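You operate a simulated robot arm through the tools that you are given. There is no shell and no other tool.

You are at the controls of a simulated robot arm. One attempt, no reset.

JOB
Lift the bench's spill with the magnet and drop it into tote 2.
Fine: lay the magnet across the tote to let go; the rocker ends on HOLD, the magnet goes back. Set down upright: magnet bar.

The check looks at the end state, three seconds after you hand in, the way a careful person would. Anything else that was tipped, shoved, dropped, spilled or broken makes it a failure.

ROBOT AND FRAMES
A 6-joint arm with a two-finger gripper, fixed in place. Base frame: the origin is at the foot of the arm, x ahead of it, y to its left, z up; the work surface is at about z = 82. Readings come in cm, rad, newtons and seconds.
Its first joint turns from -2.897 to 2.897 rad. Payload 3.43 kg.
The tool frame sits at the grasp point between the pads (the TCP): z along the fingers, y along the line on which they close. The tips reach 2 cm beyond it. The gripper opens to 19 cm. The gripper's body begins 24.8 cm behind the TCP.
Orientation is that of the tool frame in the base frame, as a unit quaternion [x, y, z, w]. With the fingers straight down and closing along the base's y, the tool's x points along the base's -x, its y along +y and its z along -z.

CONTROLS
- The arm moves only by the tool apply_moves. Its argument "moves" is a list of rows, each an object (a shift or turn left out is 0, a gripper value left out holds the last) with "rotation": the turn, a rotation vector about the base's x, y, z in rad, a list of three; "xyz": the shift along the base's x, y, z in cm, a list of three; "fingers": the gripper command, from -1 (shut) to 1 (fully open), values between in proportion. In form: [{"rotation": [ax, ay, az], "xyz": [x, y, z], "fingers": fingers}, ...]. A call has 1 to 20 rows; each row shifts and turns the commanded pose from where the row before left it. Each row takes 0.2 s and may step no farther than 5 cm and 0.15 rad from the row before; otherwise, or with a gripper value out of range, the whole call is refused. Where a pose cannot be reached the arm comes as near as it can. A force on the tool above 40 N (or 10 N above the force at the start of the call, whichever is more), or a blocked arm, ends the call early, and 0.2 s more pass. Each finger travels about 15.3 cm/s and halts on what it meets, pressing with about 22 N; the grip force reading is that of the motor and also rises with nothing between the fingers. The clock runs only during rows and for 0.2 s after the last one: add rows that do not move to give the fingers time. The reply holds the time, the measured pose of the TCP, the force on the tool along the base axes, the opening and the grip force, in the units named above and with some noise, with the torque about the TCP (base axes, N m) and any sound that the robot's microphone picked up.
- Cameras (640 x 400 px; columns grow to the right, rows downward): "scene" is fixed at [39.7, -49.39, 147.82]; the picture's right is [0.93, -0.36, 0.00], its down [-0.36, -0.91, -0.22] and it looks along [0.08, 0.20, -0.98] (base axes); focal length 214 px, centre (320, 200). "wrist" rides on the gripper at [7, -0.9, -28.8] in the tool frame; the picture's right is [0.12, 0.99, 0.00], its down [-0.96, 0.12, -0.25] and it looks along [-0.25, 0.03, 0.97] (tool axes); focal length 261 px, centre (320, 200). There is no depth. A picture from a camera that has moved, and an enlarged one, comes with that camera's place and axes in the base frame and with its lens. The place of the scene camera against the robot may be out by one fixed shift of up to 1.8 cm in any direction.
- get_image(camera): a new picture of that camera. The clock stands still meanwhile.
- move_column(by): slides the trunk up (or, below 0, down) by that many cm; the arm rides with it, the base frame stays. It gives what a move gives, with no picture.
- enlarge(camera, box): a new picture of the part [left, top, right, bottom] of that camera's present view, enlarged. The clock stands still meanwhile.
- close_job(): hands the job in; it is judged then, once.

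Places have to be worked out from the pictures, the camera data and where the tool is seen. Open the gripper and draw the arm clear of the work before you hand the job in, unless the task says otherwise.

The tools are called as name(argument=value, ...) on one line, values as JSON. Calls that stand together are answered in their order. apply_moves: Moves the arm, as the interface text tells. Its arguments: {"type":"object","properties":{"moves":{"type":"array","items":{"type":"object","properties":{"rotation":{"type":"array","items":{"type":"number"}},"xyz":{"type":"array","items":{"type":"number"}},"fingers":{"type":"number"}}}}},"required":["moves"]} The other tools are called the same way: move_column (by) slides the trunk up or down; get_image (camera) takes a picture; enlarge (camera, box) takes an enlarged picture of a part of a camera's view; close_job () hands the job in.

At the start:

```text
time: 0.0
eef_pos: [28.45, -50.28, 114.46]
tool_rot: [0.0, 1.0, -0.001, 0.0]
force: [-0.6, -0.6, 0.4]
wrist_torque: [0.01, -0.01, -0.01]
gripper_width: 18.98
grasp_force: 0.0
trunk travel left (down, up): [-20.0, 24.0]
```

scene: 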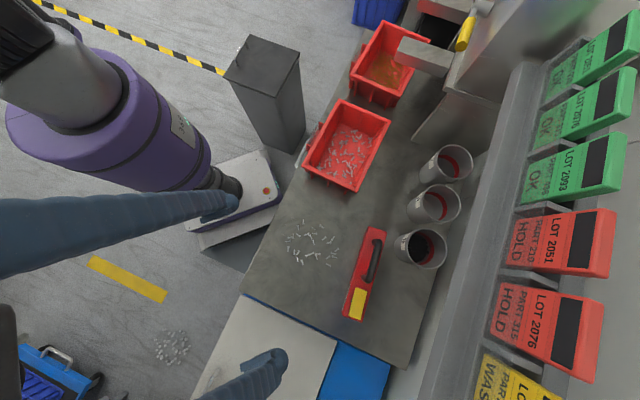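
wrist: 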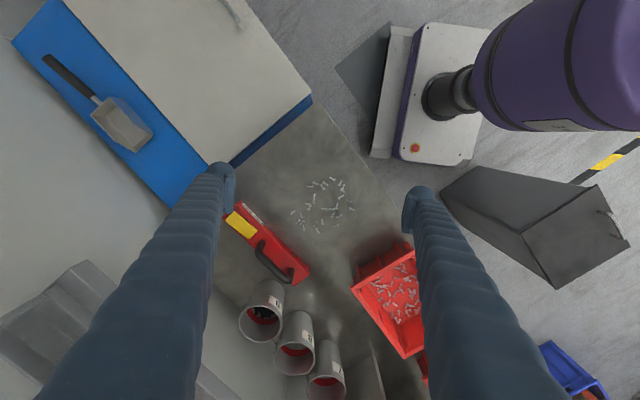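

I start by taking closer looks at the bench: the spill, the red magnet bar, the totes and any labels.

enlarge(camera="scene", box=[270, 200, 430, 340])

enlarge(camera="scene", box=[290, 0, 490, 200])

enlarge(camera="wrist", box=[200, 140, 440, 400])

enlarge(camera="scene", box=[460, 0, 640, 400])

```text
2.86 times, centred on (350, 270) of scene
camera zoom: at [39.7, -49.39, 147.82], right [0.93, -0.36, 0.0], down [-0.36, -0.91, -0.22], along [0.08, 0.2, -0.98], focal length 613 px, centre (234, 0)
```

zoom: 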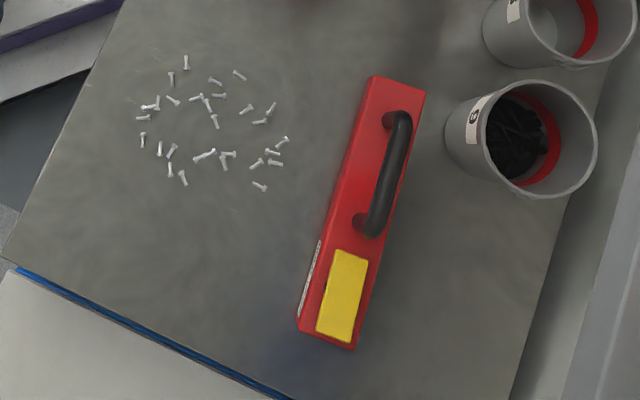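

```text
2.00 times, centred on (390, 100) of scene
camera zoom: at [39.7, -49.39, 147.82], right [0.93, -0.36, 0.0], down [-0.36, -0.91, -0.22], along [0.08, 0.2, -0.98], focal length 429 px, centre (180, 400)
```

zoom: 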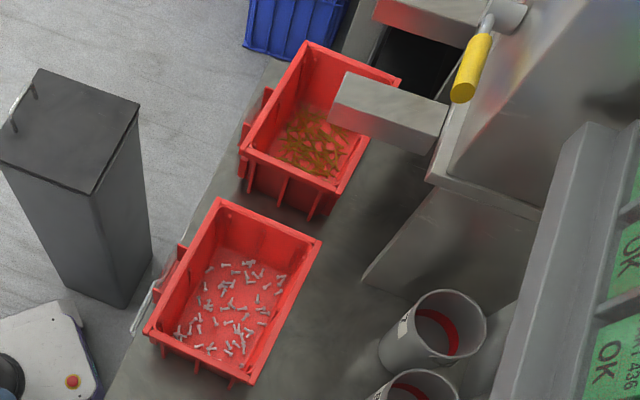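

```text
1.54 times, centred on (320, 270) of wrist
camera zoom: at [21.29, -51.09, 143.23], right [-0.12, 0.99, 0.0], down [0.96, 0.12, 0.25], along [0.25, 0.03, -0.97], focal length 401 px, centre (320, 92)
```

zoom: 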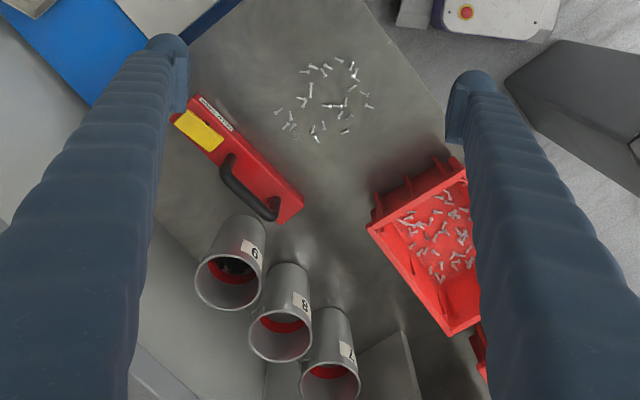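

```text
1.00 times, centred on (550, 200) of scene (not enlarged: the box is as wide or as high as the picture)
camera zoom: at [39.7, -49.39, 147.82], right [0.93, -0.36, 0.0], down [-0.36, -0.91, -0.22], along [0.08, 0.2, -0.98], focal length 214 px, centre (90, 200)
```

zoom: 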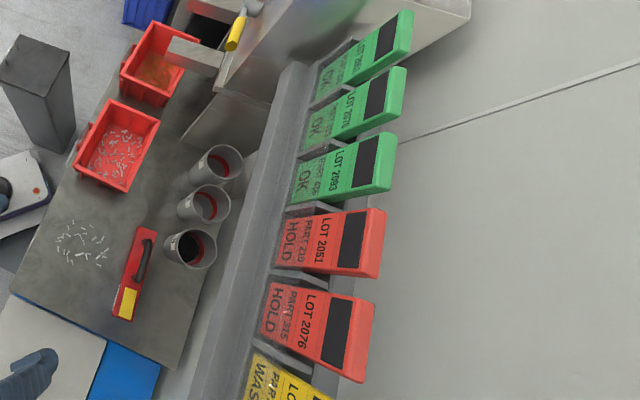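

The red bar with the black handle and yellow rocker lies at about (48,-61), the spill is near (38,-47), and the totes are near (60,-22) and (81,-3). I zoom in on the rocker and on the tote sides to find markings.

enlarge(camera="wrist", box=[210, 190, 320, 290])

enlarge(camera="scene", box=[330, 220, 400, 330])

enlarge(camera="wrist", box=[340, 230, 440, 380])

enlarge(camera="scene", box=[290, 90, 400, 200])

```text
4.00 times, centred on (265, 240) of wrist
camera zoom: at [21.29, -51.09, 143.23], right [-0.12, 0.99, 0.0], down [0.96, 0.12, 0.25], along [0.25, 0.03, -0.97], focal length 1043 px, centre (540, 40)
```

zoom: 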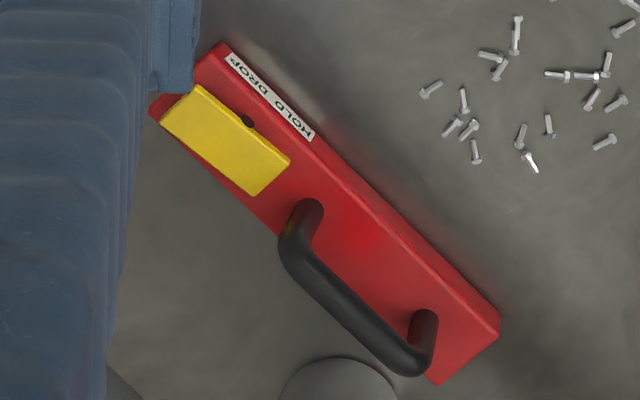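

```text
3.64 times, centred on (365, 275) of scene
camera zoom: at [39.7, -49.39, 147.82], right [0.93, -0.36, 0.0], down [-0.36, -0.91, -0.22], along [0.08, 0.2, -0.98], focal length 780 px, centre (156, -73)
```

zoom: 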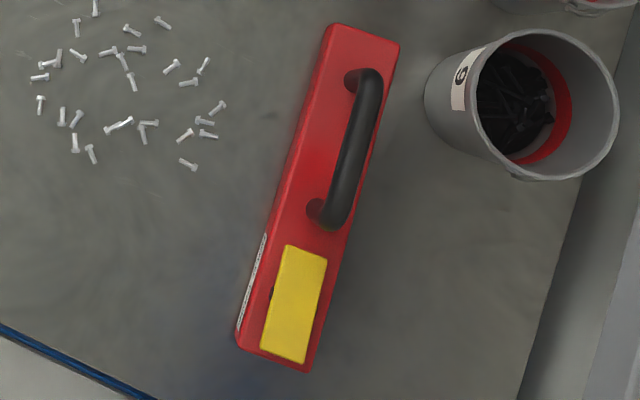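

```text
2.67 times, centred on (390, 305) of wrist
camera zoom: at [21.29, -51.09, 143.23], right [-0.12, 0.99, 0.0], down [0.96, 0.12, 0.25], along [0.25, 0.03, -0.97], focal length 695 px, centre (133, -80)
```

zoom: 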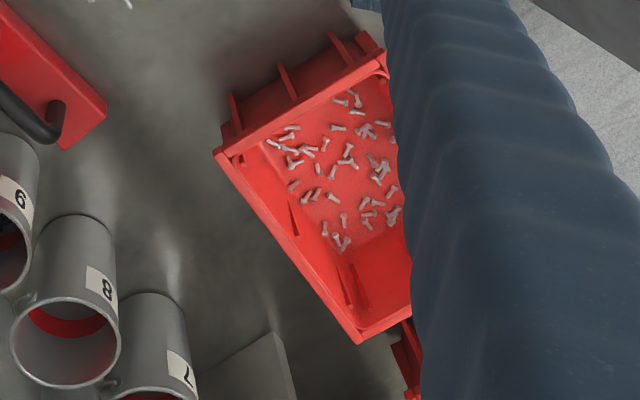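

```text
3.64 times, centred on (345, 145) of scene
camera zoom: at [39.7, -49.39, 147.82], right [0.93, -0.36, 0.0], down [-0.36, -0.91, -0.22], along [0.08, 0.2, -0.98], focal length 780 px, centre (229, 400)
```

zoom: 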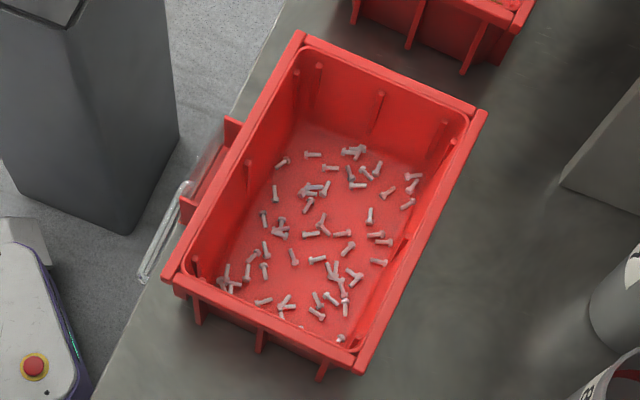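

The bar's label reads HOLD at the handle end of the rocker and DROP at the bar's tip. The totes' card holders face the robot, so I swing the arm round to that side, staying high, to read them.

apply_moves(moves=[{"xyz": [1.8, 4.4, 0], "rotation": [0, 0, -0.07]}, {"xyz": [1.8, 4.4, 0], "rotation": [0, 0, -0.07]}, {"xyz": [1.8, 4.4, 0], "rotation": [0, 0, -0.07]}, {"xyz": [1.8, 4.4, 0], "rotation": [0, 0, -0.07]}, {"xyz": [1.8, 4.4, 0], "rotation": [0, 0, -0.07]}, {"xyz": [1.8, 4.4, 0], "rotation": [0, 0, -0.07]}, {"xyz": [1.8, 4.4, 0], "rotation": [0, 0, -0.07]}, {"xyz": [1.8, 4.4, 0], "rotation": [0, 0, -0.07]}, {"xyz": [1.8, 4.4, 0], "rotation": [0, 0, -0.07]}, {"xyz": [0, 0, 0], "rotation": [0, 0, -0.07]}])

get_image(camera="wrist")

get_image(camera="scene")

```text
time: 2.2
eef_pos: [44.53, -10.54, 114.47]
tool_rot: [0.344, 0.939, -0.001, 0.0]
force: [0.3, -0.4, 0.5]
wrist_torque: [-0.06, -0.01, 0.04]
gripper_width: 19.0
grasp_force: 0.1
trunk travel left (down, up): [-20.0, 24.0]
```

```text
taken
camera wrist: at [38.63, -6.72, 143.19], right [0.55, 0.84, 0.0], down [0.81, -0.53, 0.25], along [0.21, -0.14, -0.97], focal length 261 px, centre (320, 200)
```

wrist: 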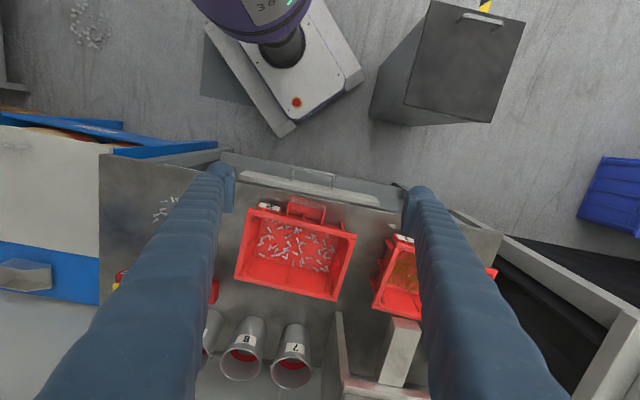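

```text
taken
```

scene: 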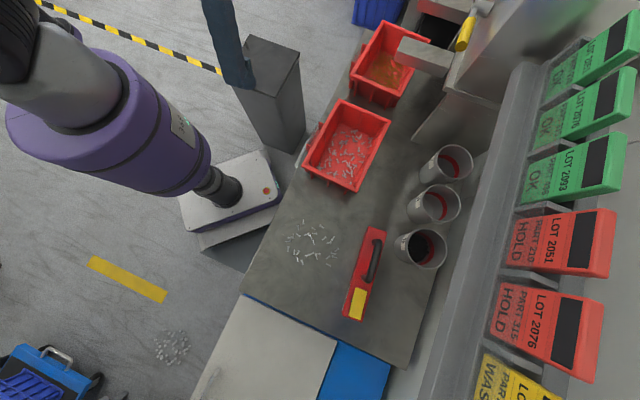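

Small white cards show on the totes' robot-facing rims, and I zoom in to read them.

enlarge(camera="wrist", box=[230, 190, 350, 265])

enlarge(camera="wrist", box=[370, 220, 430, 260])

```text
5.33 times, centred on (290, 228) of wrist
camera zoom: at [38.63, -6.72, 143.19], right [0.55, 0.84, 0.0], down [0.81, -0.53, 0.25], along [0.21, -0.14, -0.97], focal length 1390 px, centre (480, 53)
```

zoom: 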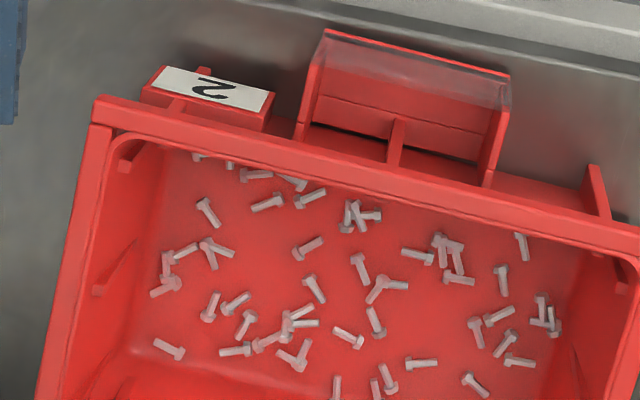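

```text
10.00 times, centred on (400, 240) of wrist
camera zoom: at [38.63, -6.72, 143.19], right [0.55, 0.84, 0.0], down [0.81, -0.53, 0.25], along [0.21, -0.14, -0.97], focal length 2606 px, centre (-480, -200)
```

zoom: 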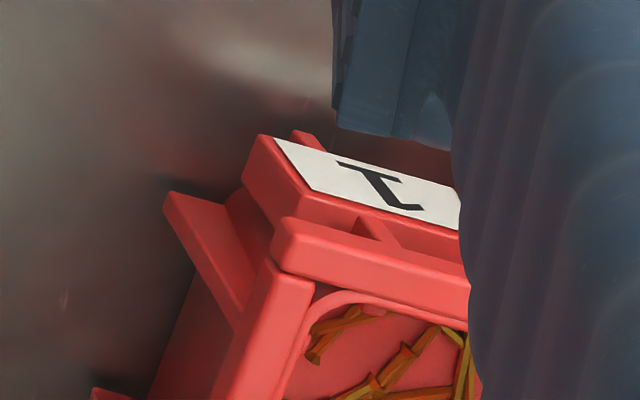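

Tote 2 is the nearer one with the silver bolts; its rim is at about z=90 and its centre near (58,-26). Next I swing over the magnet bar, turned to line up with it, to see its rocker state and geometry.

apply_moves(moves=[{"xyz": [0, -4.5, 0], "rotation": [0, 0, 0.13]}, {"xyz": [0, -4.5, 0], "rotation": [0, 0, 0.13]}, {"xyz": [0, -4.5, 0], "rotation": [0, 0, 0.13]}, {"xyz": [0, -4.5, 0], "rotation": [0, 0, 0.13]}, {"xyz": [0, -4.5, 0], "rotation": [0, 0, 0.13]}, {"xyz": [0, -4.5, 0], "rotation": [0, 0, 0.13]}, {"xyz": [0, -4.5, 0], "rotation": [0, 0, 0.13]}, {"xyz": [0, -4.5, 0], "rotation": [0, 0, 0.13]}, {"xyz": [0, -4.5, 0], "rotation": [0, 0, 0.13]}, {"xyz": [0, -4.5, 0], "rotation": [0, 0, 0.13]}, {"xyz": [0, -4.5, 0], "rotation": [0, 0, 0.13]}, {"xyz": [0, -4.5, 0], "rotation": [0, 0, 0.12]}])

get_image(camera="wrist")

get_image(camera="scene")

```text
time: 4.5
eef_pos: [43.86, -55.63, 114.44]
tool_rot: [-0.31, 0.951, 0.009, -0.002]
force: [-21.4, 24.3, 9.3]
wrist_torque: [-1.0, -0.96, 0.27]
gripper_width: 17.4
grasp_force: 0.1
trunk travel left (down, up): [-20.0, 24.0]
stopped in row 11: the force on the tool passed its limit at 51 N (the readings are from after the stop); the commanded pose is now the measured one
```

```text
taken
camera wrist: at [39.02, -60.9, 143.09], right [-0.68, 0.73, 0.02], down [0.71, 0.66, 0.25], along [0.17, 0.18, -0.97], focal length 261 px, centre (320, 200)
```

wrist: 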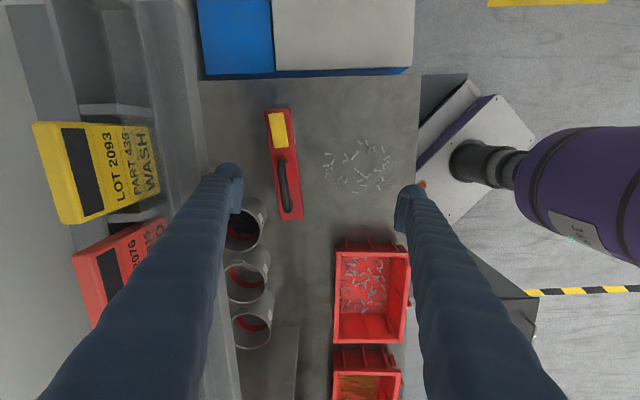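

```text
taken
```

scene: 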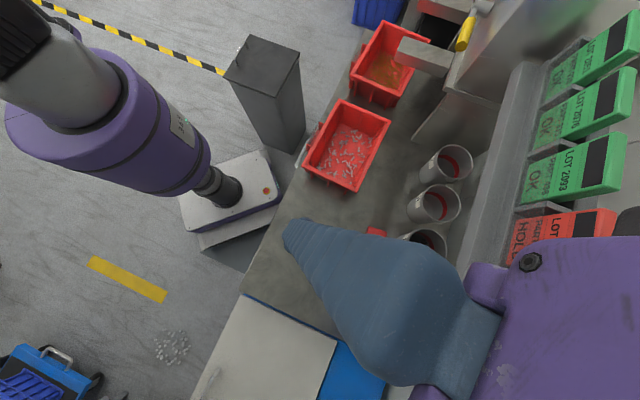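

The finger nearest the tag rack touched something: the force is pushing toward the robot side. I back straight off along that push, away from the rack, and look at the tags.

apply_moves(moves=[{"xyz": [-1.5, 1.5, 0]}, {"xyz": [-2, 2, 0]}, {"xyz": [-3, 3, 0]}, {"xyz": [-3, 3, 0]}])

get_image(camera="wrist")

get_image(camera="scene")

```text
time: 5.5
eef_pos: [34.87, -46.41, 114.28]
tool_rot: [-0.311, 0.95, 0.006, -0.001]
force: [-0.5, 0.4, 0.3]
wrist_torque: [-0.02, -0.05, 0.01]
gripper_width: 19.02
grasp_force: 0.1
trunk travel left (down, up): [-20.0, 24.0]
```

```text
taken
camera wrist: at [29.71, -51.66, 143.02], right [-0.68, 0.73, 0.01], down [0.71, 0.66, 0.25], along [0.18, 0.18, -0.97], focal length 261 px, centre (320, 200)
```

wrist: 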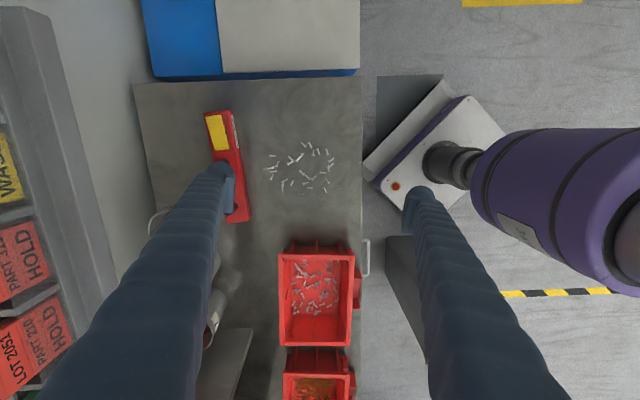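

```text
taken
```

scene: 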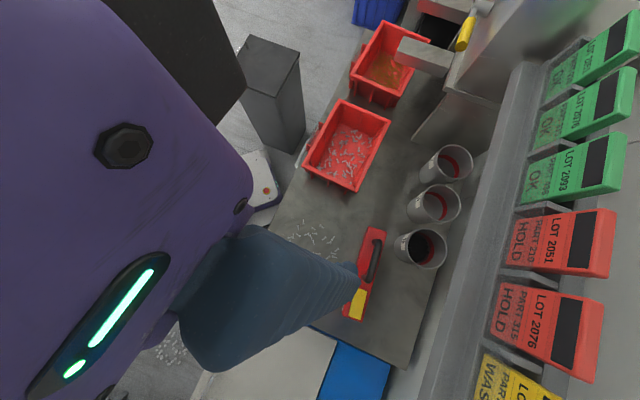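

The tags and rack look unmoved. The rack's lower edge hangs at about z=113 over the back of the bench, so I will stay clear of it. I turn the gripper so it looks toward the rack and approach the bar from the robot side for a clean view.

apply_moves(moves=[{"rotation": [0, 0, -0.145]}, {"rotation": [0, 0, -0.145]}, {"rotation": [0, 0, -0.145]}, {"rotation": [0, 0, -0.145]}, {"rotation": [0, 0, -0.145]}, {"rotation": [0, 0, -0.145]}, {"rotation": [0, 0, -0.145]}, {"rotation": [0, 0, -0.145]}, {"xyz": [1.9, -2.2, 0], "rotation": [0, 0, -0.145]}, {"xyz": [1.9, -2.2, 0], "rotation": [0, 0, -0.145]}, {"xyz": [1.9, -2.2, 0]}])

get_image(camera="wrist")

get_image(camera="scene")

```text
time: 7.9
eef_pos: [40.56, -53.23, 114.29]
tool_rot: [0.399, 0.917, 0.006, 0.005]
force: [0.4, 0.4, -0.2]
wrist_torque: [-0.06, 0.04, -0.02]
gripper_width: 19.01
grasp_force: 0.0
trunk travel left (down, up): [-20.0, 24.0]
```

```text
taken
camera wrist: at [34.82, -48.96, 142.99], right [0.64, 0.76, 0.01], down [0.74, -0.63, 0.25], along [0.2, -0.15, -0.97], focal length 261 px, centre (320, 200)
```

wrist: 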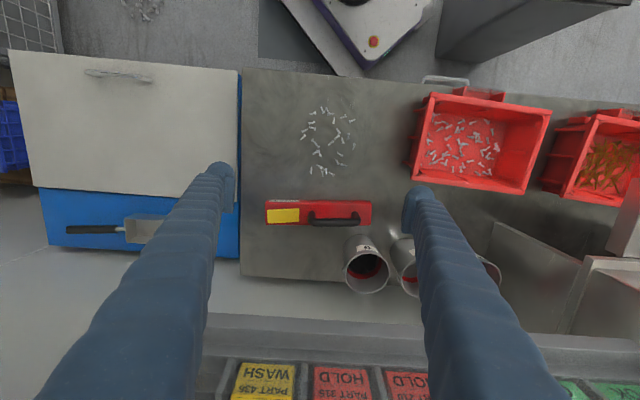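

```text
taken
```

scene: 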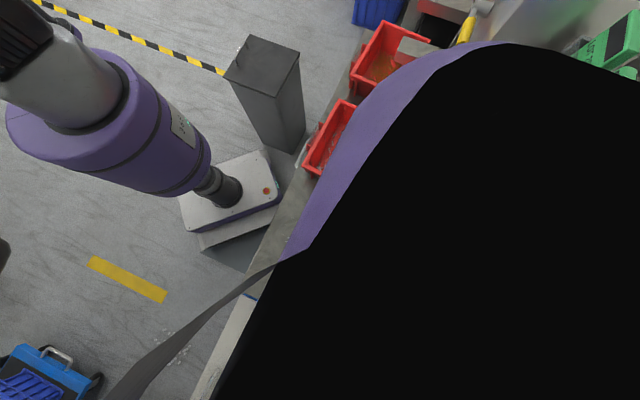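

Now I have a clear view of the bar, spill and tote. I enlarge each of them for measuring.

enlarge(camera="wrist", box=[255, 185, 385, 265])

enlarge(camera="wrist", box=[285, 90, 375, 185])

enlarge(camera="wrist", box=[400, 70, 560, 200])

```text
4.92 times, centred on (320, 225) of wrist
camera zoom: at [34.82, -48.96, 142.99], right [0.64, 0.76, 0.01], down [0.74, -0.63, 0.25], along [0.2, -0.15, -0.97], focal length 1283 px, centre (320, 77)
```

zoom: 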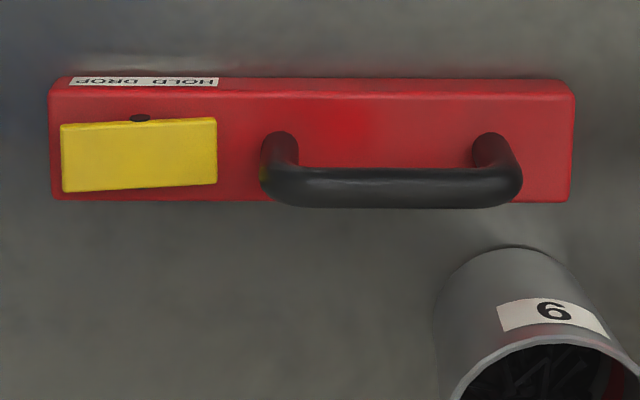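

```text
4.21 times, centred on (330, 138) of wrist
camera zoom: at [34.82, -48.96, 142.99], right [0.64, 0.76, 0.01], down [0.74, -0.63, 0.25], along [0.2, -0.15, -0.97], focal length 1098 px, centre (278, 463)
```

zoom: 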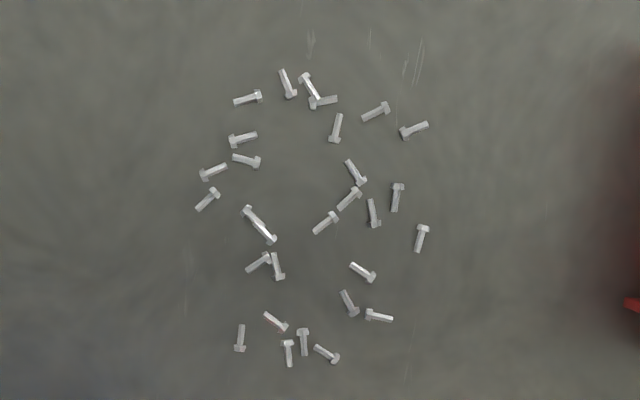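

```text
3.08 times, centred on (480, 135) of wrist
camera zoom: at [34.82, -48.96, 142.99], right [0.64, 0.76, 0.01], down [0.74, -0.63, 0.25], along [0.2, -0.15, -0.97], focal length 802 px, centre (-172, 400)
```

zoom: 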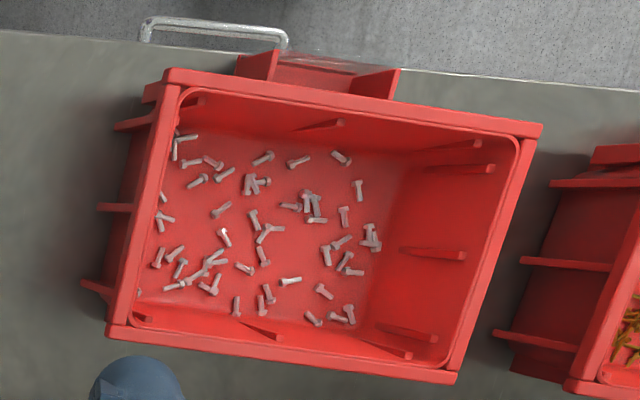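

The measurements agree: bar centre is about (49.2,-60.5) at 49° with its top at z≈85, the handle tube is at z≈90.5, and the rocker looks to be on HOLD with its tip end raised. The rack lip sits at z≈113 close behind the bar. So I turn across the handle, narrow the fingers, and tilt the gripper's top toward the robot before approaching.

apply_moves(moves=[{"rotation": [0, 0, 0.14], "fingers": -0.42}, {"rotation": [0, 0, 0.14]}, {"rotation": [0, 0, 0.14]}, {"rotation": [0, 0, 0.14]}, {"rotation": [0, 0, 0.14]}, {"rotation": [0, 0, 0.14]}, {"rotation": [0, 0, 0.14]}, {"rotation": [0, 0, 0.14]}, {"rotation": [0, 0, 0.14]}, {"rotation": [0, 0, 0.14]}, {"rotation": [0, 0, 0.14]}, {"rotation": [0, 0, 0.145]}, {"rotation": [-0.0759, -0.0885, 0]}, {"rotation": [-0.0759, -0.0885, 0]}, {"rotation": [-0.0759, -0.0885, 0]}, {"xyz": [3.3, -0.9, -1.3]}])

get_image(camera="wrist")

get_image(camera="scene")

```text
time: 11.3
eef_pos: [43.96, -54.05, 112.93]
tool_rot: [-0.415, 0.895, -0.152, 0.07]
force: [0.2, 0.5, 0.0]
wrist_torque: [-0.09, 0.03, -0.01]
gripper_width: 5.49
grasp_force: 0.1
trunk travel left (down, up): [-20.0, 24.0]
```

```text
taken
camera wrist: at [32.81, -53.78, 140.39], right [-0.79, 0.52, -0.33], down [0.48, 0.86, 0.19], along [0.38, 0.0, -0.92], focal length 261 px, centre (320, 200)
```

wrist: 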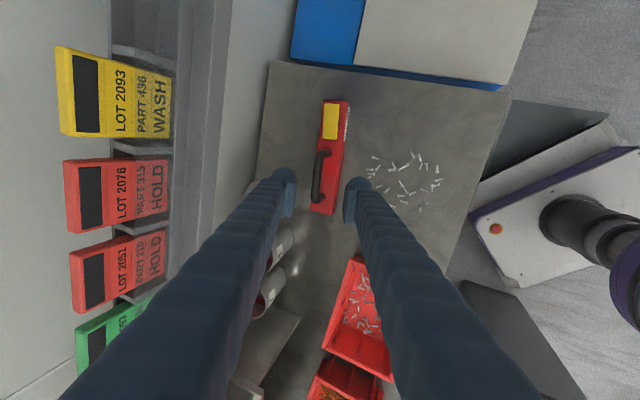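

```text
taken
```

scene: 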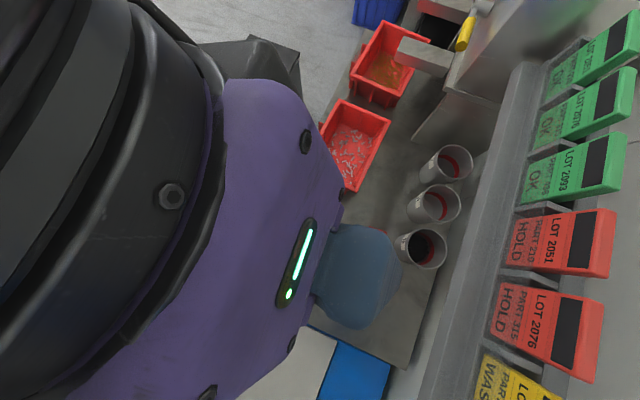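

The handle lines up: from this view it sits at q≈76.7, as first measured. I enlarge the bar to check the alignment between the fingers and the rocker's state.

enlarge(camera="wrist", box=[270, 85, 390, 225])

```text
2.86 times, centred on (330, 155) of wrist
camera zoom: at [32.81, -53.78, 140.39], right [-0.79, 0.52, -0.33], down [0.48, 0.86, 0.19], along [0.38, 0.0, -0.92], focal length 745 px, centre (291, 329)
```

zoom: 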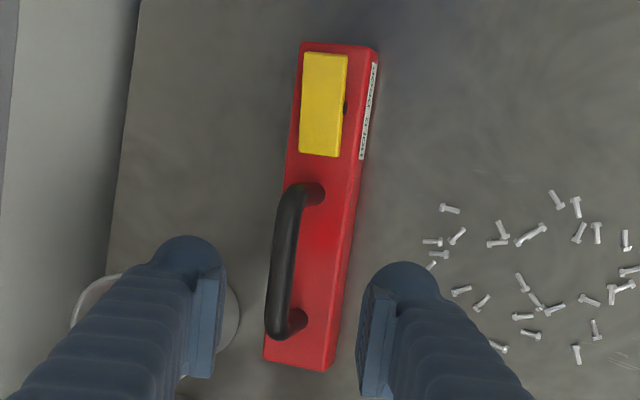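

The handle lies between the pads along the approach axis. I advance most of the way along the tilted tool axis and check again.

apply_moves(moves=[{"xyz": [0.85, -0.72, -3.2]}, {"xyz": [0.85, -0.72, -3.2]}, {"xyz": [0.85, -0.72, -3.2]}, {"xyz": [0.85, -0.72, -3.2]}, {"xyz": [0.85, -0.72, -3.2]}])

get_image(camera="wrist")

enlarge(camera="wrist", box=[220, 50, 420, 250])

get_image(camera="scene")

```text
time: 12.5
eef_pos: [48.04, -57.59, 96.95]
tool_rot: [-0.414, 0.894, -0.152, 0.07]
force: [0.9, -0.4, -0.2]
wrist_torque: [-0.03, 0.02, 0.03]
gripper_width: 5.5
grasp_force: 0.1
trunk travel left (down, up): [-20.0, 24.0]
```

```text
taken
camera wrist: at [36.87, -57.47, 124.4], right [-0.79, 0.52, -0.33], down [0.48, 0.86, 0.2], along [0.38, 0.0, -0.92], focal length 261 px, centre (320, 200)
```

wrist: 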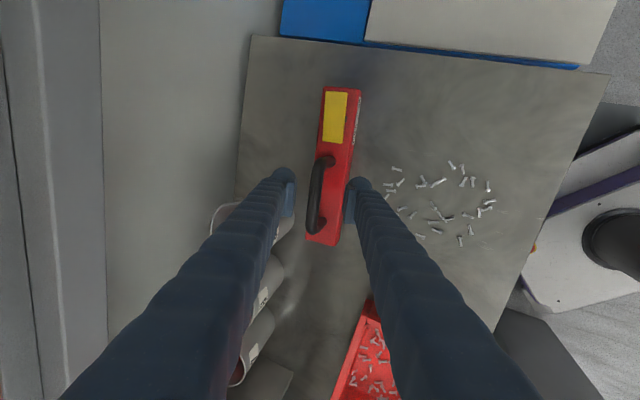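

```text
2.00 times, centred on (320, 150) of wrist
camera zoom: at [36.87, -57.47, 124.4], right [-0.79, 0.52, -0.33], down [0.48, 0.86, 0.2], along [0.38, 0.0, -0.92], focal length 521 px, centre (320, 300)
```

zoom: 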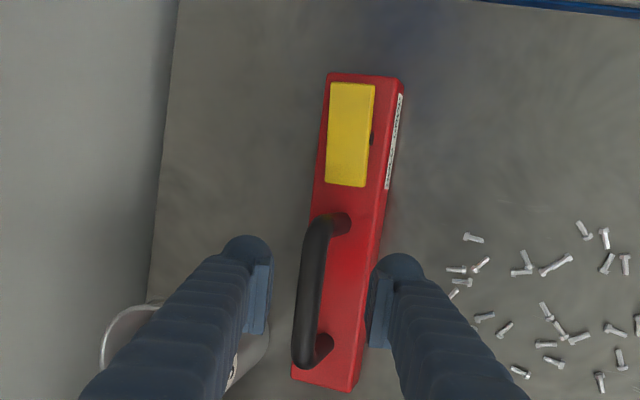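

```text
taken
```

scene: 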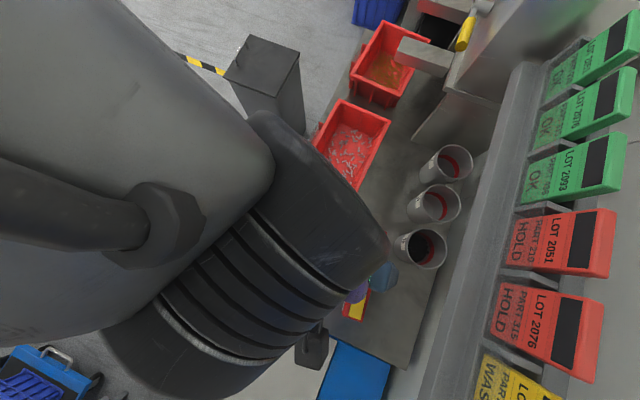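

The handle sits centrally between the pads at z≈90.5. I move the last stretch down onto it and close gently.

apply_moves(moves=[{"xyz": [0.7, -0.6, -2.2]}, {"xyz": [0.7, -0.6, -2.2]}, {"xyz": [0.66, -0.61, -2.15]}])

enlarge(camera="wrist", box=[200, 50, 440, 300])

```text
time: 13.3
eef_pos: [50.13, -59.42, 90.42]
tool_rot: [-0.414, 0.895, -0.152, 0.071]
force: [0.1, -0.6, 0.5]
wrist_torque: [-0.04, -0.05, -0.03]
gripper_width: 5.51
grasp_force: 0.1
trunk travel left (down, up): [-20.0, 24.0]
```

```text
1.60 times, centred on (320, 175) of wrist
camera zoom: at [39.0, -59.28, 117.81], right [-0.79, 0.52, -0.33], down [0.48, 0.86, 0.2], along [0.38, 0.0, -0.92], focal length 417 px, centre (320, 240)
```

zoom: 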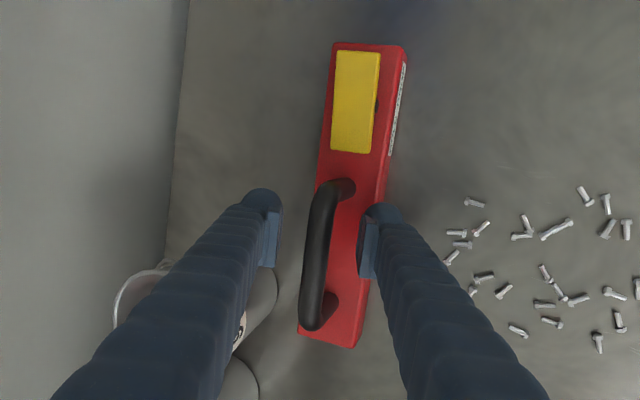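

The TCP projects right onto the handle just above its middle, centred between the pads. I close the gripper on it.

apply_moves(moves=[{"fingers": -0.7}, {"fingers": -0.8}, {"fingers": -1}, {"fingers": -1}, {"fingers": -1}])

enlarge(camera="wrist", box=[200, 50, 440, 300])

```text
time: 14.5
eef_pos: [50.18, -59.45, 90.33]
tool_rot: [-0.414, 0.894, -0.152, 0.07]
force: [1.8, -1.1, 2.5]
wrist_torque: [0.13, -0.13, -0.17]
gripper_width: 1.43
grasp_force: 21.9
trunk travel left (down, up): [-20.0, 24.0]
```

```text
1.60 times, centred on (320, 175) of wrist
camera zoom: at [38.99, -59.28, 117.83], right [-0.79, 0.52, -0.33], down [0.48, 0.86, 0.2], along [0.38, 0.0, -0.92], focal length 417 px, centre (320, 240)
```

zoom: 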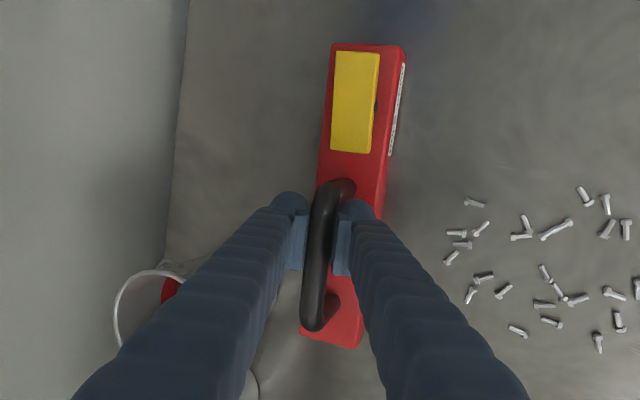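

The grip holds at 22 N with a 1.4 cm opening, and this is the bar's home grip pose: TCP (50.18,-59.45,90.33). I lift slightly, backing along the tool axis, and check the load and hang.

apply_moves(moves=[{"xyz": [0, 0, 0.5]}, {"xyz": [-0.1, 0.1, 1.0]}, {"xyz": [-0.5, 0.43, 1.9]}, {"xyz": [0, 0, 0]}, {"xyz": [0, 0, 0]}])

get_image(camera="wrist")

enlarge(camera="wrist", box=[200, 50, 440, 300])

```text
time: 15.7
eef_pos: [49.52, -58.86, 93.66]
tool_rot: [-0.414, 0.895, -0.151, 0.07]
force: [-0.2, 0.2, 0.4]
wrist_torque: [0.02, 0.0, -0.02]
gripper_width: 0.0
grasp_force: 22.3
trunk travel left (down, up): [-20.0, 24.0]
```

```text
taken
camera wrist: at [38.35, -58.77, 121.14], right [-0.79, 0.52, -0.33], down [0.48, 0.86, 0.2], along [0.38, 0.0, -0.92], focal length 261 px, centre (320, 200)
```

wrist: 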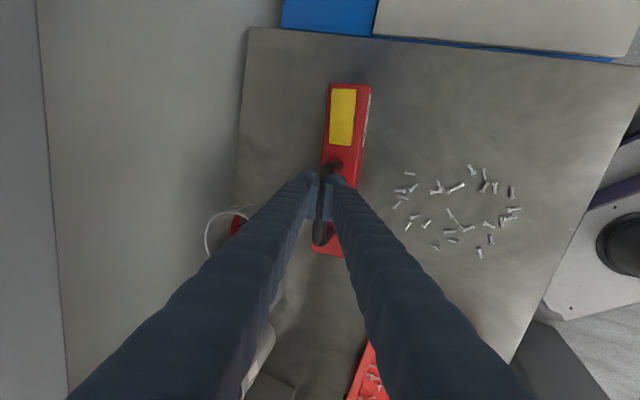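

```text
1.60 times, centred on (320, 175) of wrist
camera zoom: at [38.35, -58.77, 121.14], right [-0.79, 0.52, -0.33], down [0.48, 0.86, 0.2], along [0.38, 0.0, -0.92], focal length 417 px, centre (320, 240)
```

zoom: 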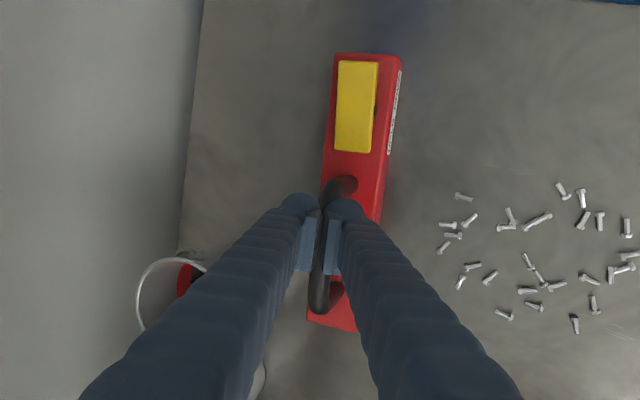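

The opening now reads 0: the handle slipped out of the pads, and the bar is still in its place. I'll open, go a little deeper so the tube sits higher on the pads, close, and lift in tiny steps while reading the load.

apply_moves(moves=[{"fingers": -0.42}, {"fingers": -0.42}, {"xyz": [0.44, -0.39, -2.1]}, {"xyz": [0.46, -0.4, -2.1]}, {}, {"fingers": -0.7}, {"fingers": -0.85}, {"fingers": -1}, {"fingers": -1}, {"fingers": -1}, {"fingers": -1}])

enlarge(camera="wrist", box=[250, 100, 390, 260])

get_image(camera="scene")

```text
time: 18.1
eef_pos: [50.46, -59.65, 89.56]
tool_rot: [-0.415, 0.894, -0.152, 0.071]
force: [-0.5, 0.0, -0.8]
wrist_torque: [0.06, -0.05, 0.02]
gripper_width: 1.36
grasp_force: 22.3
trunk travel left (down, up): [-20.0, 24.0]
```

```text
2.50 times, centred on (320, 180) of wrist
camera zoom: at [39.28, -59.54, 116.96], right [-0.79, 0.52, -0.33], down [0.48, 0.86, 0.2], along [0.38, 0.0, -0.92], focal length 652 px, centre (320, 250)
```

zoom: 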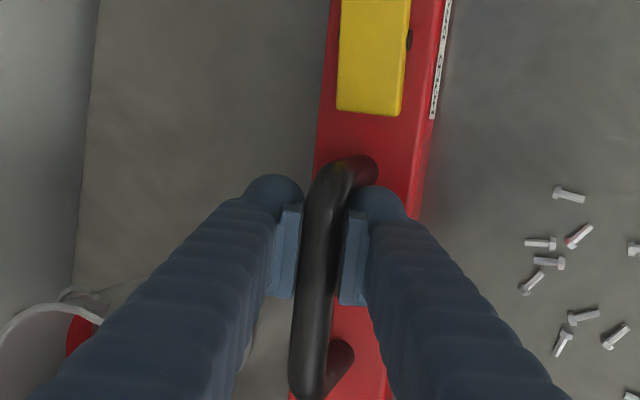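

```text
taken
```

scene: 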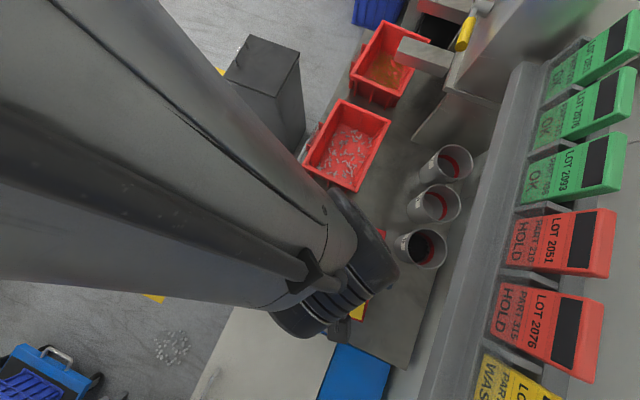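

The grip is closed at 1.36 cm. I lift by only 0.3 cm to read the load.

apply_moves(moves=[{"xyz": [0, 0, 0.15]}, {"xyz": [0, 0, 0.15]}])

```text
time: 18.7
eef_pos: [50.57, -59.7, 89.87]
tool_rot: [-0.415, 0.894, -0.151, 0.071]
force: [-1.0, 0.1, -6.6]
wrist_torque: [0.03, -0.06, -0.02]
gripper_width: 1.37
grasp_force: 21.8
trunk travel left (down, up): [-20.0, 24.0]
```

apply_moves(moves=[{"xyz": [0, 0, 0.15]}, {"xyz": [0, 0, 0.15]}, {}])

```text
time: 19.5
eef_pos: [50.56, -59.63, 90.24]
tool_rot: [-0.414, 0.895, -0.152, 0.07]
force: [-0.4, 1.0, -6.2]
wrist_torque: [0.01, -0.07, 0.02]
gripper_width: 1.37
grasp_force: 21.9
trunk travel left (down, up): [-20.0, 24.0]
```

The load is steady at 6.2 N. I check whether the bar is actually rising with the gripper.

apply_moves(moves=[{"xyz": [0, 0, 0.3]}, {"xyz": [0, 0, 0.3]}, {}])

enlarge(camera="wrist", box=[250, 50, 390, 260])

enlarge(camera="wrist", box=[250, 100, 390, 260])

```text
time: 20.3
eef_pos: [50.5, -59.74, 90.77]
tool_rot: [-0.414, 0.895, -0.151, 0.07]
force: [0.0, 0.3, -5.4]
wrist_torque: [0.06, -0.01, 0.0]
gripper_width: 1.38
grasp_force: 22.1
trunk travel left (down, up): [-20.0, 24.0]
```

```text
1.90 times, centred on (320, 155) of wrist
camera zoom: at [39.29, -59.55, 118.19], right [-0.79, 0.52, -0.33], down [0.48, 0.86, 0.2], along [0.38, 0.0, -0.92], focal length 496 px, centre (320, 286)
```

zoom: 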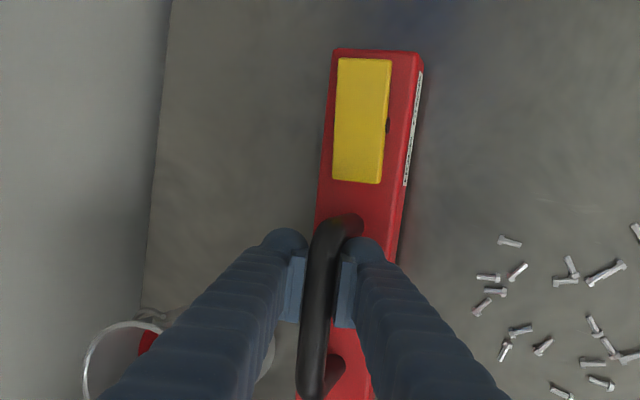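

```text
2.50 times, centred on (320, 180) of wrist
camera zoom: at [39.29, -59.55, 118.19], right [-0.79, 0.52, -0.33], down [0.48, 0.86, 0.2], along [0.38, 0.0, -0.92], focal length 652 px, centre (320, 250)
```

zoom: 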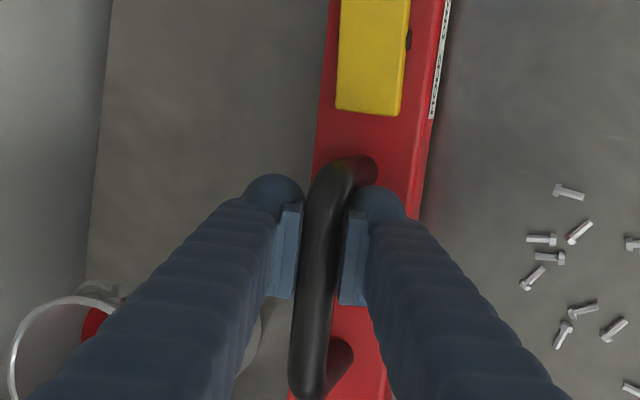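

The bar moved with the gripper: it stays fixed in the wrist frame, about 6 N, raised 1.2 cm. On the bench the TCP is 7.56 cm above the bar's underside. I lift further and carry it gently to just above the spill's far row.

apply_moves(moves=[{"xyz": [-0.2, 0.17, 0.6]}, {"xyz": [-0.3, 0.26, 1.0]}, {"xyz": [-0.3, 0.26, 1.0]}, {"xyz": [-0.3, 0.26, 1.0]}, {"xyz": [-0.3, 0.26, 1.0]}, {"xyz": [-0.3, 0.26, 0.5]}, {"xyz": [-0.5, 0.7, 0]}, {"xyz": [-0.8, 1.2, 0]}, {"xyz": [-0.8, 1.2, 0]}, {"xyz": [-0.8, 1.2, 0]}, {"xyz": [-0.8, 1.2, 0]}, {"xyz": [-0.8, 1.2, 0]}, {"xyz": [-0.6, 0.6, 0]}, {}])

get_image(camera="wrist")

get_image(camera="scene")

```text
time: 23.3
eef_pos: [43.53, -50.84, 95.84]
tool_rot: [-0.414, 0.895, -0.151, 0.069]
force: [-0.6, -0.8, -6.0]
wrist_torque: [0.04, -0.07, -0.01]
gripper_width: 1.4
grasp_force: 22.0
trunk travel left (down, up): [-20.0, 24.0]
```

```text
taken
camera wrist: at [32.47, -50.75, 123.27], right [-0.79, 0.52, -0.33], down [0.48, 0.86, 0.2], along [0.38, 0.0, -0.92], focal length 261 px, centre (320, 200)
```

wrist: 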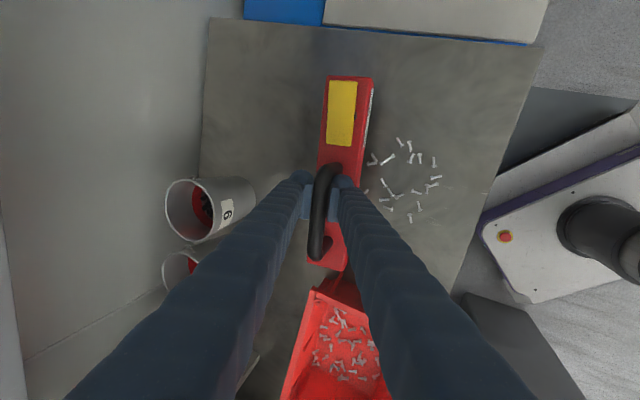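

```text
taken
```

scene: 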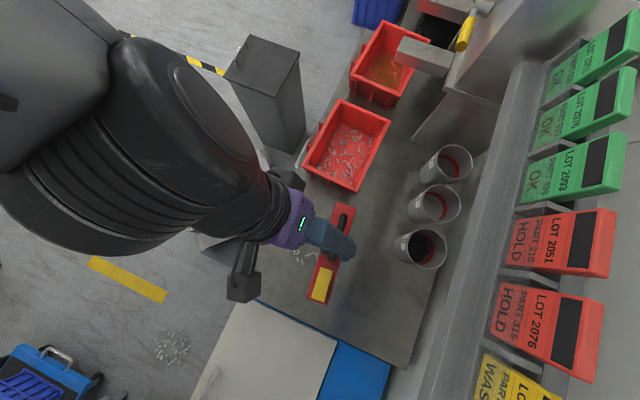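

The bar is over the far part of the spill with its underside at z≈88.3. I lower to a 2 cm gap and watch for bolts being picked up.

apply_moves(moves=[{"xyz": [0, 0, -1.0]}, {"xyz": [0, 0, -1.2]}, {"xyz": [0, 0, -1.2]}, {"xyz": [0, 0, -0.9]}, {}])

enlarge(camera="wrist", box=[280, 60, 480, 280])

enlarge(camera="scene", box=[270, 190, 400, 320])

```text
time: 24.5
eef_pos: [43.61, -50.94, 91.47]
tool_rot: [-0.415, 0.894, -0.151, 0.07]
force: [-0.9, 0.3, -7.0]
wrist_torque: [0.04, -0.05, -0.04]
gripper_width: 1.4
grasp_force: 22.1
trunk travel left (down, up): [-20.0, 24.0]
```

```text
1.82 times, centred on (380, 170) of wrist
camera zoom: at [32.49, -50.83, 118.95], right [-0.79, 0.52, -0.33], down [0.48, 0.86, 0.2], along [0.38, 0.0, -0.92], focal length 474 px, centre (211, 254)
```

zoom: 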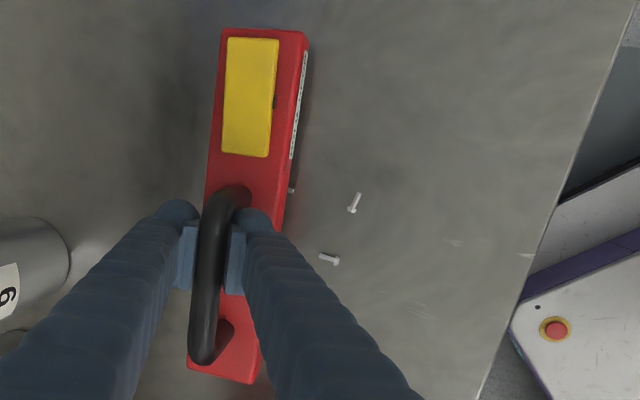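

```text
3.08 times, centred on (335, 255) of scene
camera zoom: at [39.7, -49.39, 147.82], right [0.93, -0.36, 0.0], down [-0.36, -0.91, -0.22], along [0.08, 0.2, -0.98], focal length 660 px, centre (274, 31)
```

zoom: 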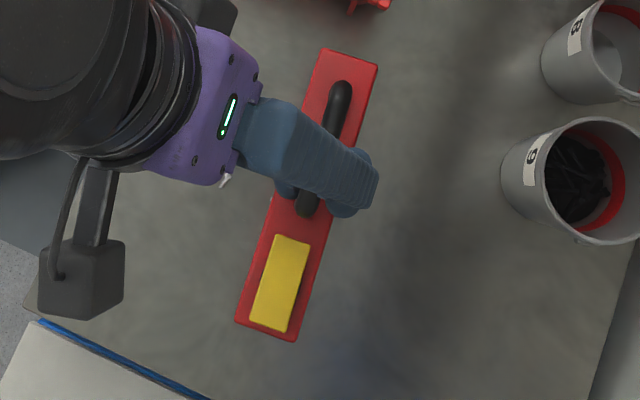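

Nearly all the bolts jumped to the magnet and two are left on the bench near (36,-48.6) and (39,-46). I raise a little, shift over them, and lower again.

apply_moves(moves=[{"xyz": [0, 0, 1.0]}, {"xyz": [-0.83, 0.72, 0.5]}, {"xyz": [-0.83, 0.72, 0]}, {"xyz": [-0.83, 0.72, 0]}, {"xyz": [-0.83, 0.72, 0]}, {"xyz": [-0.83, 0.72, 0]}, {}, {"xyz": [0, 0, -0.7]}, {"xyz": [0, 0, -0.8]}, {}])

get_image(camera="wrist")

enlarge(camera="wrist", box=[280, 60, 480, 280])

get_image(camera="scene")

```text
time: 26.7
eef_pos: [40.3, -48.01, 93.2]
tool_rot: [-0.414, 0.896, -0.147, 0.068]
force: [0.1, -0.2, -7.0]
wrist_torque: [0.04, -0.12, -0.01]
gripper_width: 1.39
grasp_force: 21.9
out of reach, approached as far as the arm can: row 6, 8, 9
trunk travel left (down, up): [-20.0, 24.0]
```

```text
taken
camera wrist: at [29.28, -48.03, 120.76], right [-0.79, 0.52, -0.32], down [0.48, 0.86, 0.2], along [0.37, 0.0, -0.93], focal length 261 px, centre (320, 200)
```

wrist: 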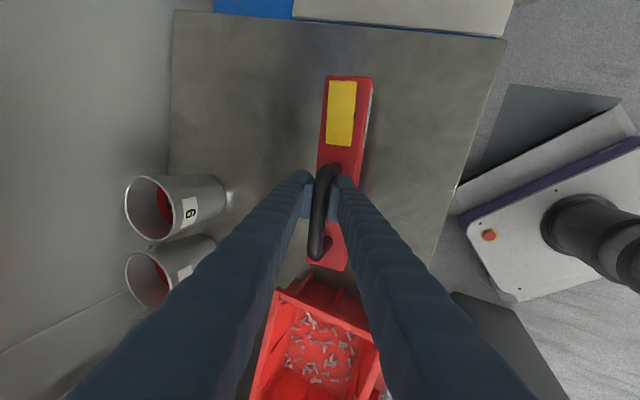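

```text
1.82 times, centred on (380, 170) of wrist
camera zoom: at [29.28, -48.03, 120.76], right [-0.79, 0.52, -0.32], down [0.48, 0.86, 0.2], along [0.37, 0.0, -0.93], focal length 474 px, centre (211, 254)
```

zoom: 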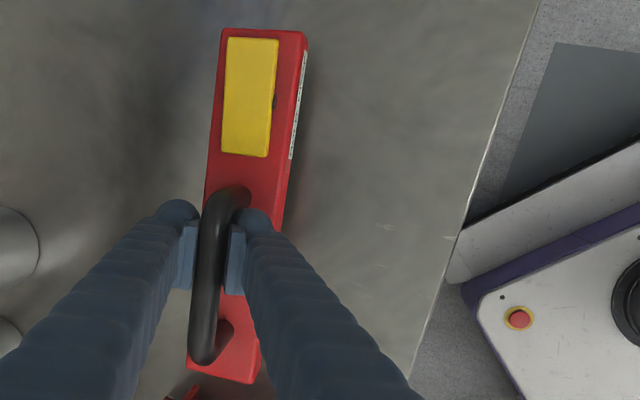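

```text
taken
```

scene: 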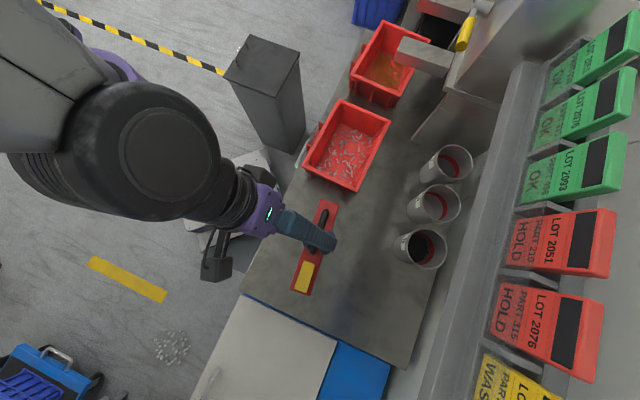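

No bolts are visible, though some may hide behind the bar and fingers, and the arm reached its inner limit here. I raise the bar, back it away from the robot, and inspect the bench.

apply_moves(moves=[{"xyz": [0, 0, 0.8]}, {"xyz": [0.3, -0.26, 1.0]}, {"xyz": [0.76, -0.65, 1.0]}, {"xyz": [0.76, -0.65, 1.0]}, {"xyz": [0.76, -0.65, 1.0]}, {"xyz": [0.76, -0.65, 0.5]}, {"xyz": [0.76, -0.65, 0]}, {"xyz": [0.76, -0.65, 0]}, {"xyz": [0.76, -0.65, 0]}, {"xyz": [0.76, -0.65, 0]}, {"xyz": [0.5, -0.43, 0]}, {}])

get_image(camera="wrist")

get_image(camera="scene")

enlarge(camera="scene", box=[240, 190, 400, 330])

```text
time: 29.3
eef_pos: [47.22, -53.91, 98.63]
tool_rot: [-0.415, 0.895, -0.151, 0.07]
force: [0.7, -0.7, -6.4]
wrist_torque: [0.05, -0.07, -0.03]
gripper_width: 1.37
grasp_force: 21.9
trunk travel left (down, up): [-20.0, 24.0]
```

```text
taken
camera wrist: at [35.92, -53.76, 125.96], right [-0.79, 0.52, -0.33], down [0.48, 0.86, 0.2], along [0.38, 0.0, -0.92], focal length 261 px, centre (320, 200)
```

wrist: 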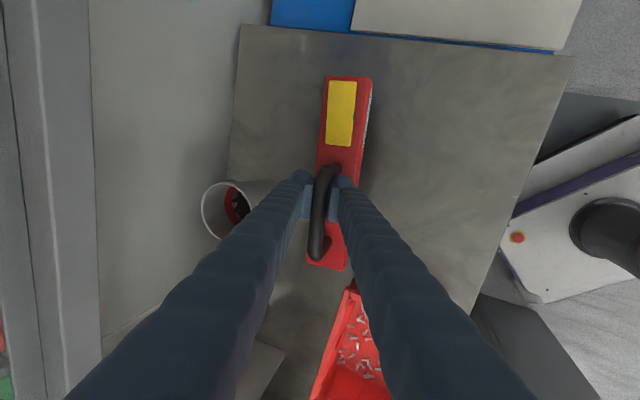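

```text
taken
```

scene: 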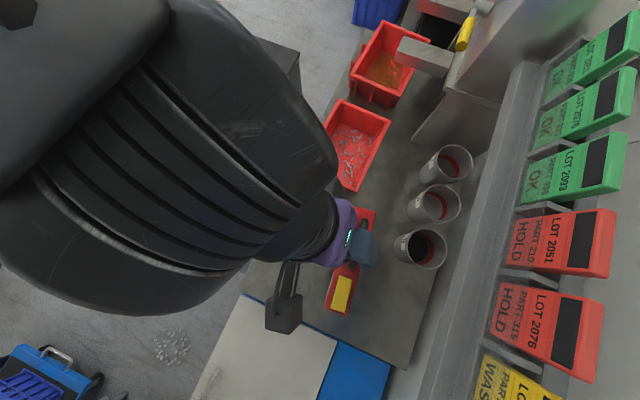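

```text
2.86 times, centred on (320, 260) of scene
camera zoom: at [39.7, -49.39, 147.82], right [0.93, -0.36, 0.0], down [-0.36, -0.91, -0.22], along [0.08, 0.2, -0.98], focal length 613 px, centre (320, 29)
```

zoom: 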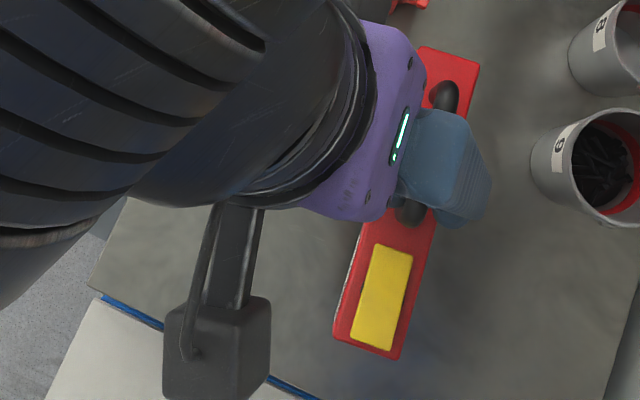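

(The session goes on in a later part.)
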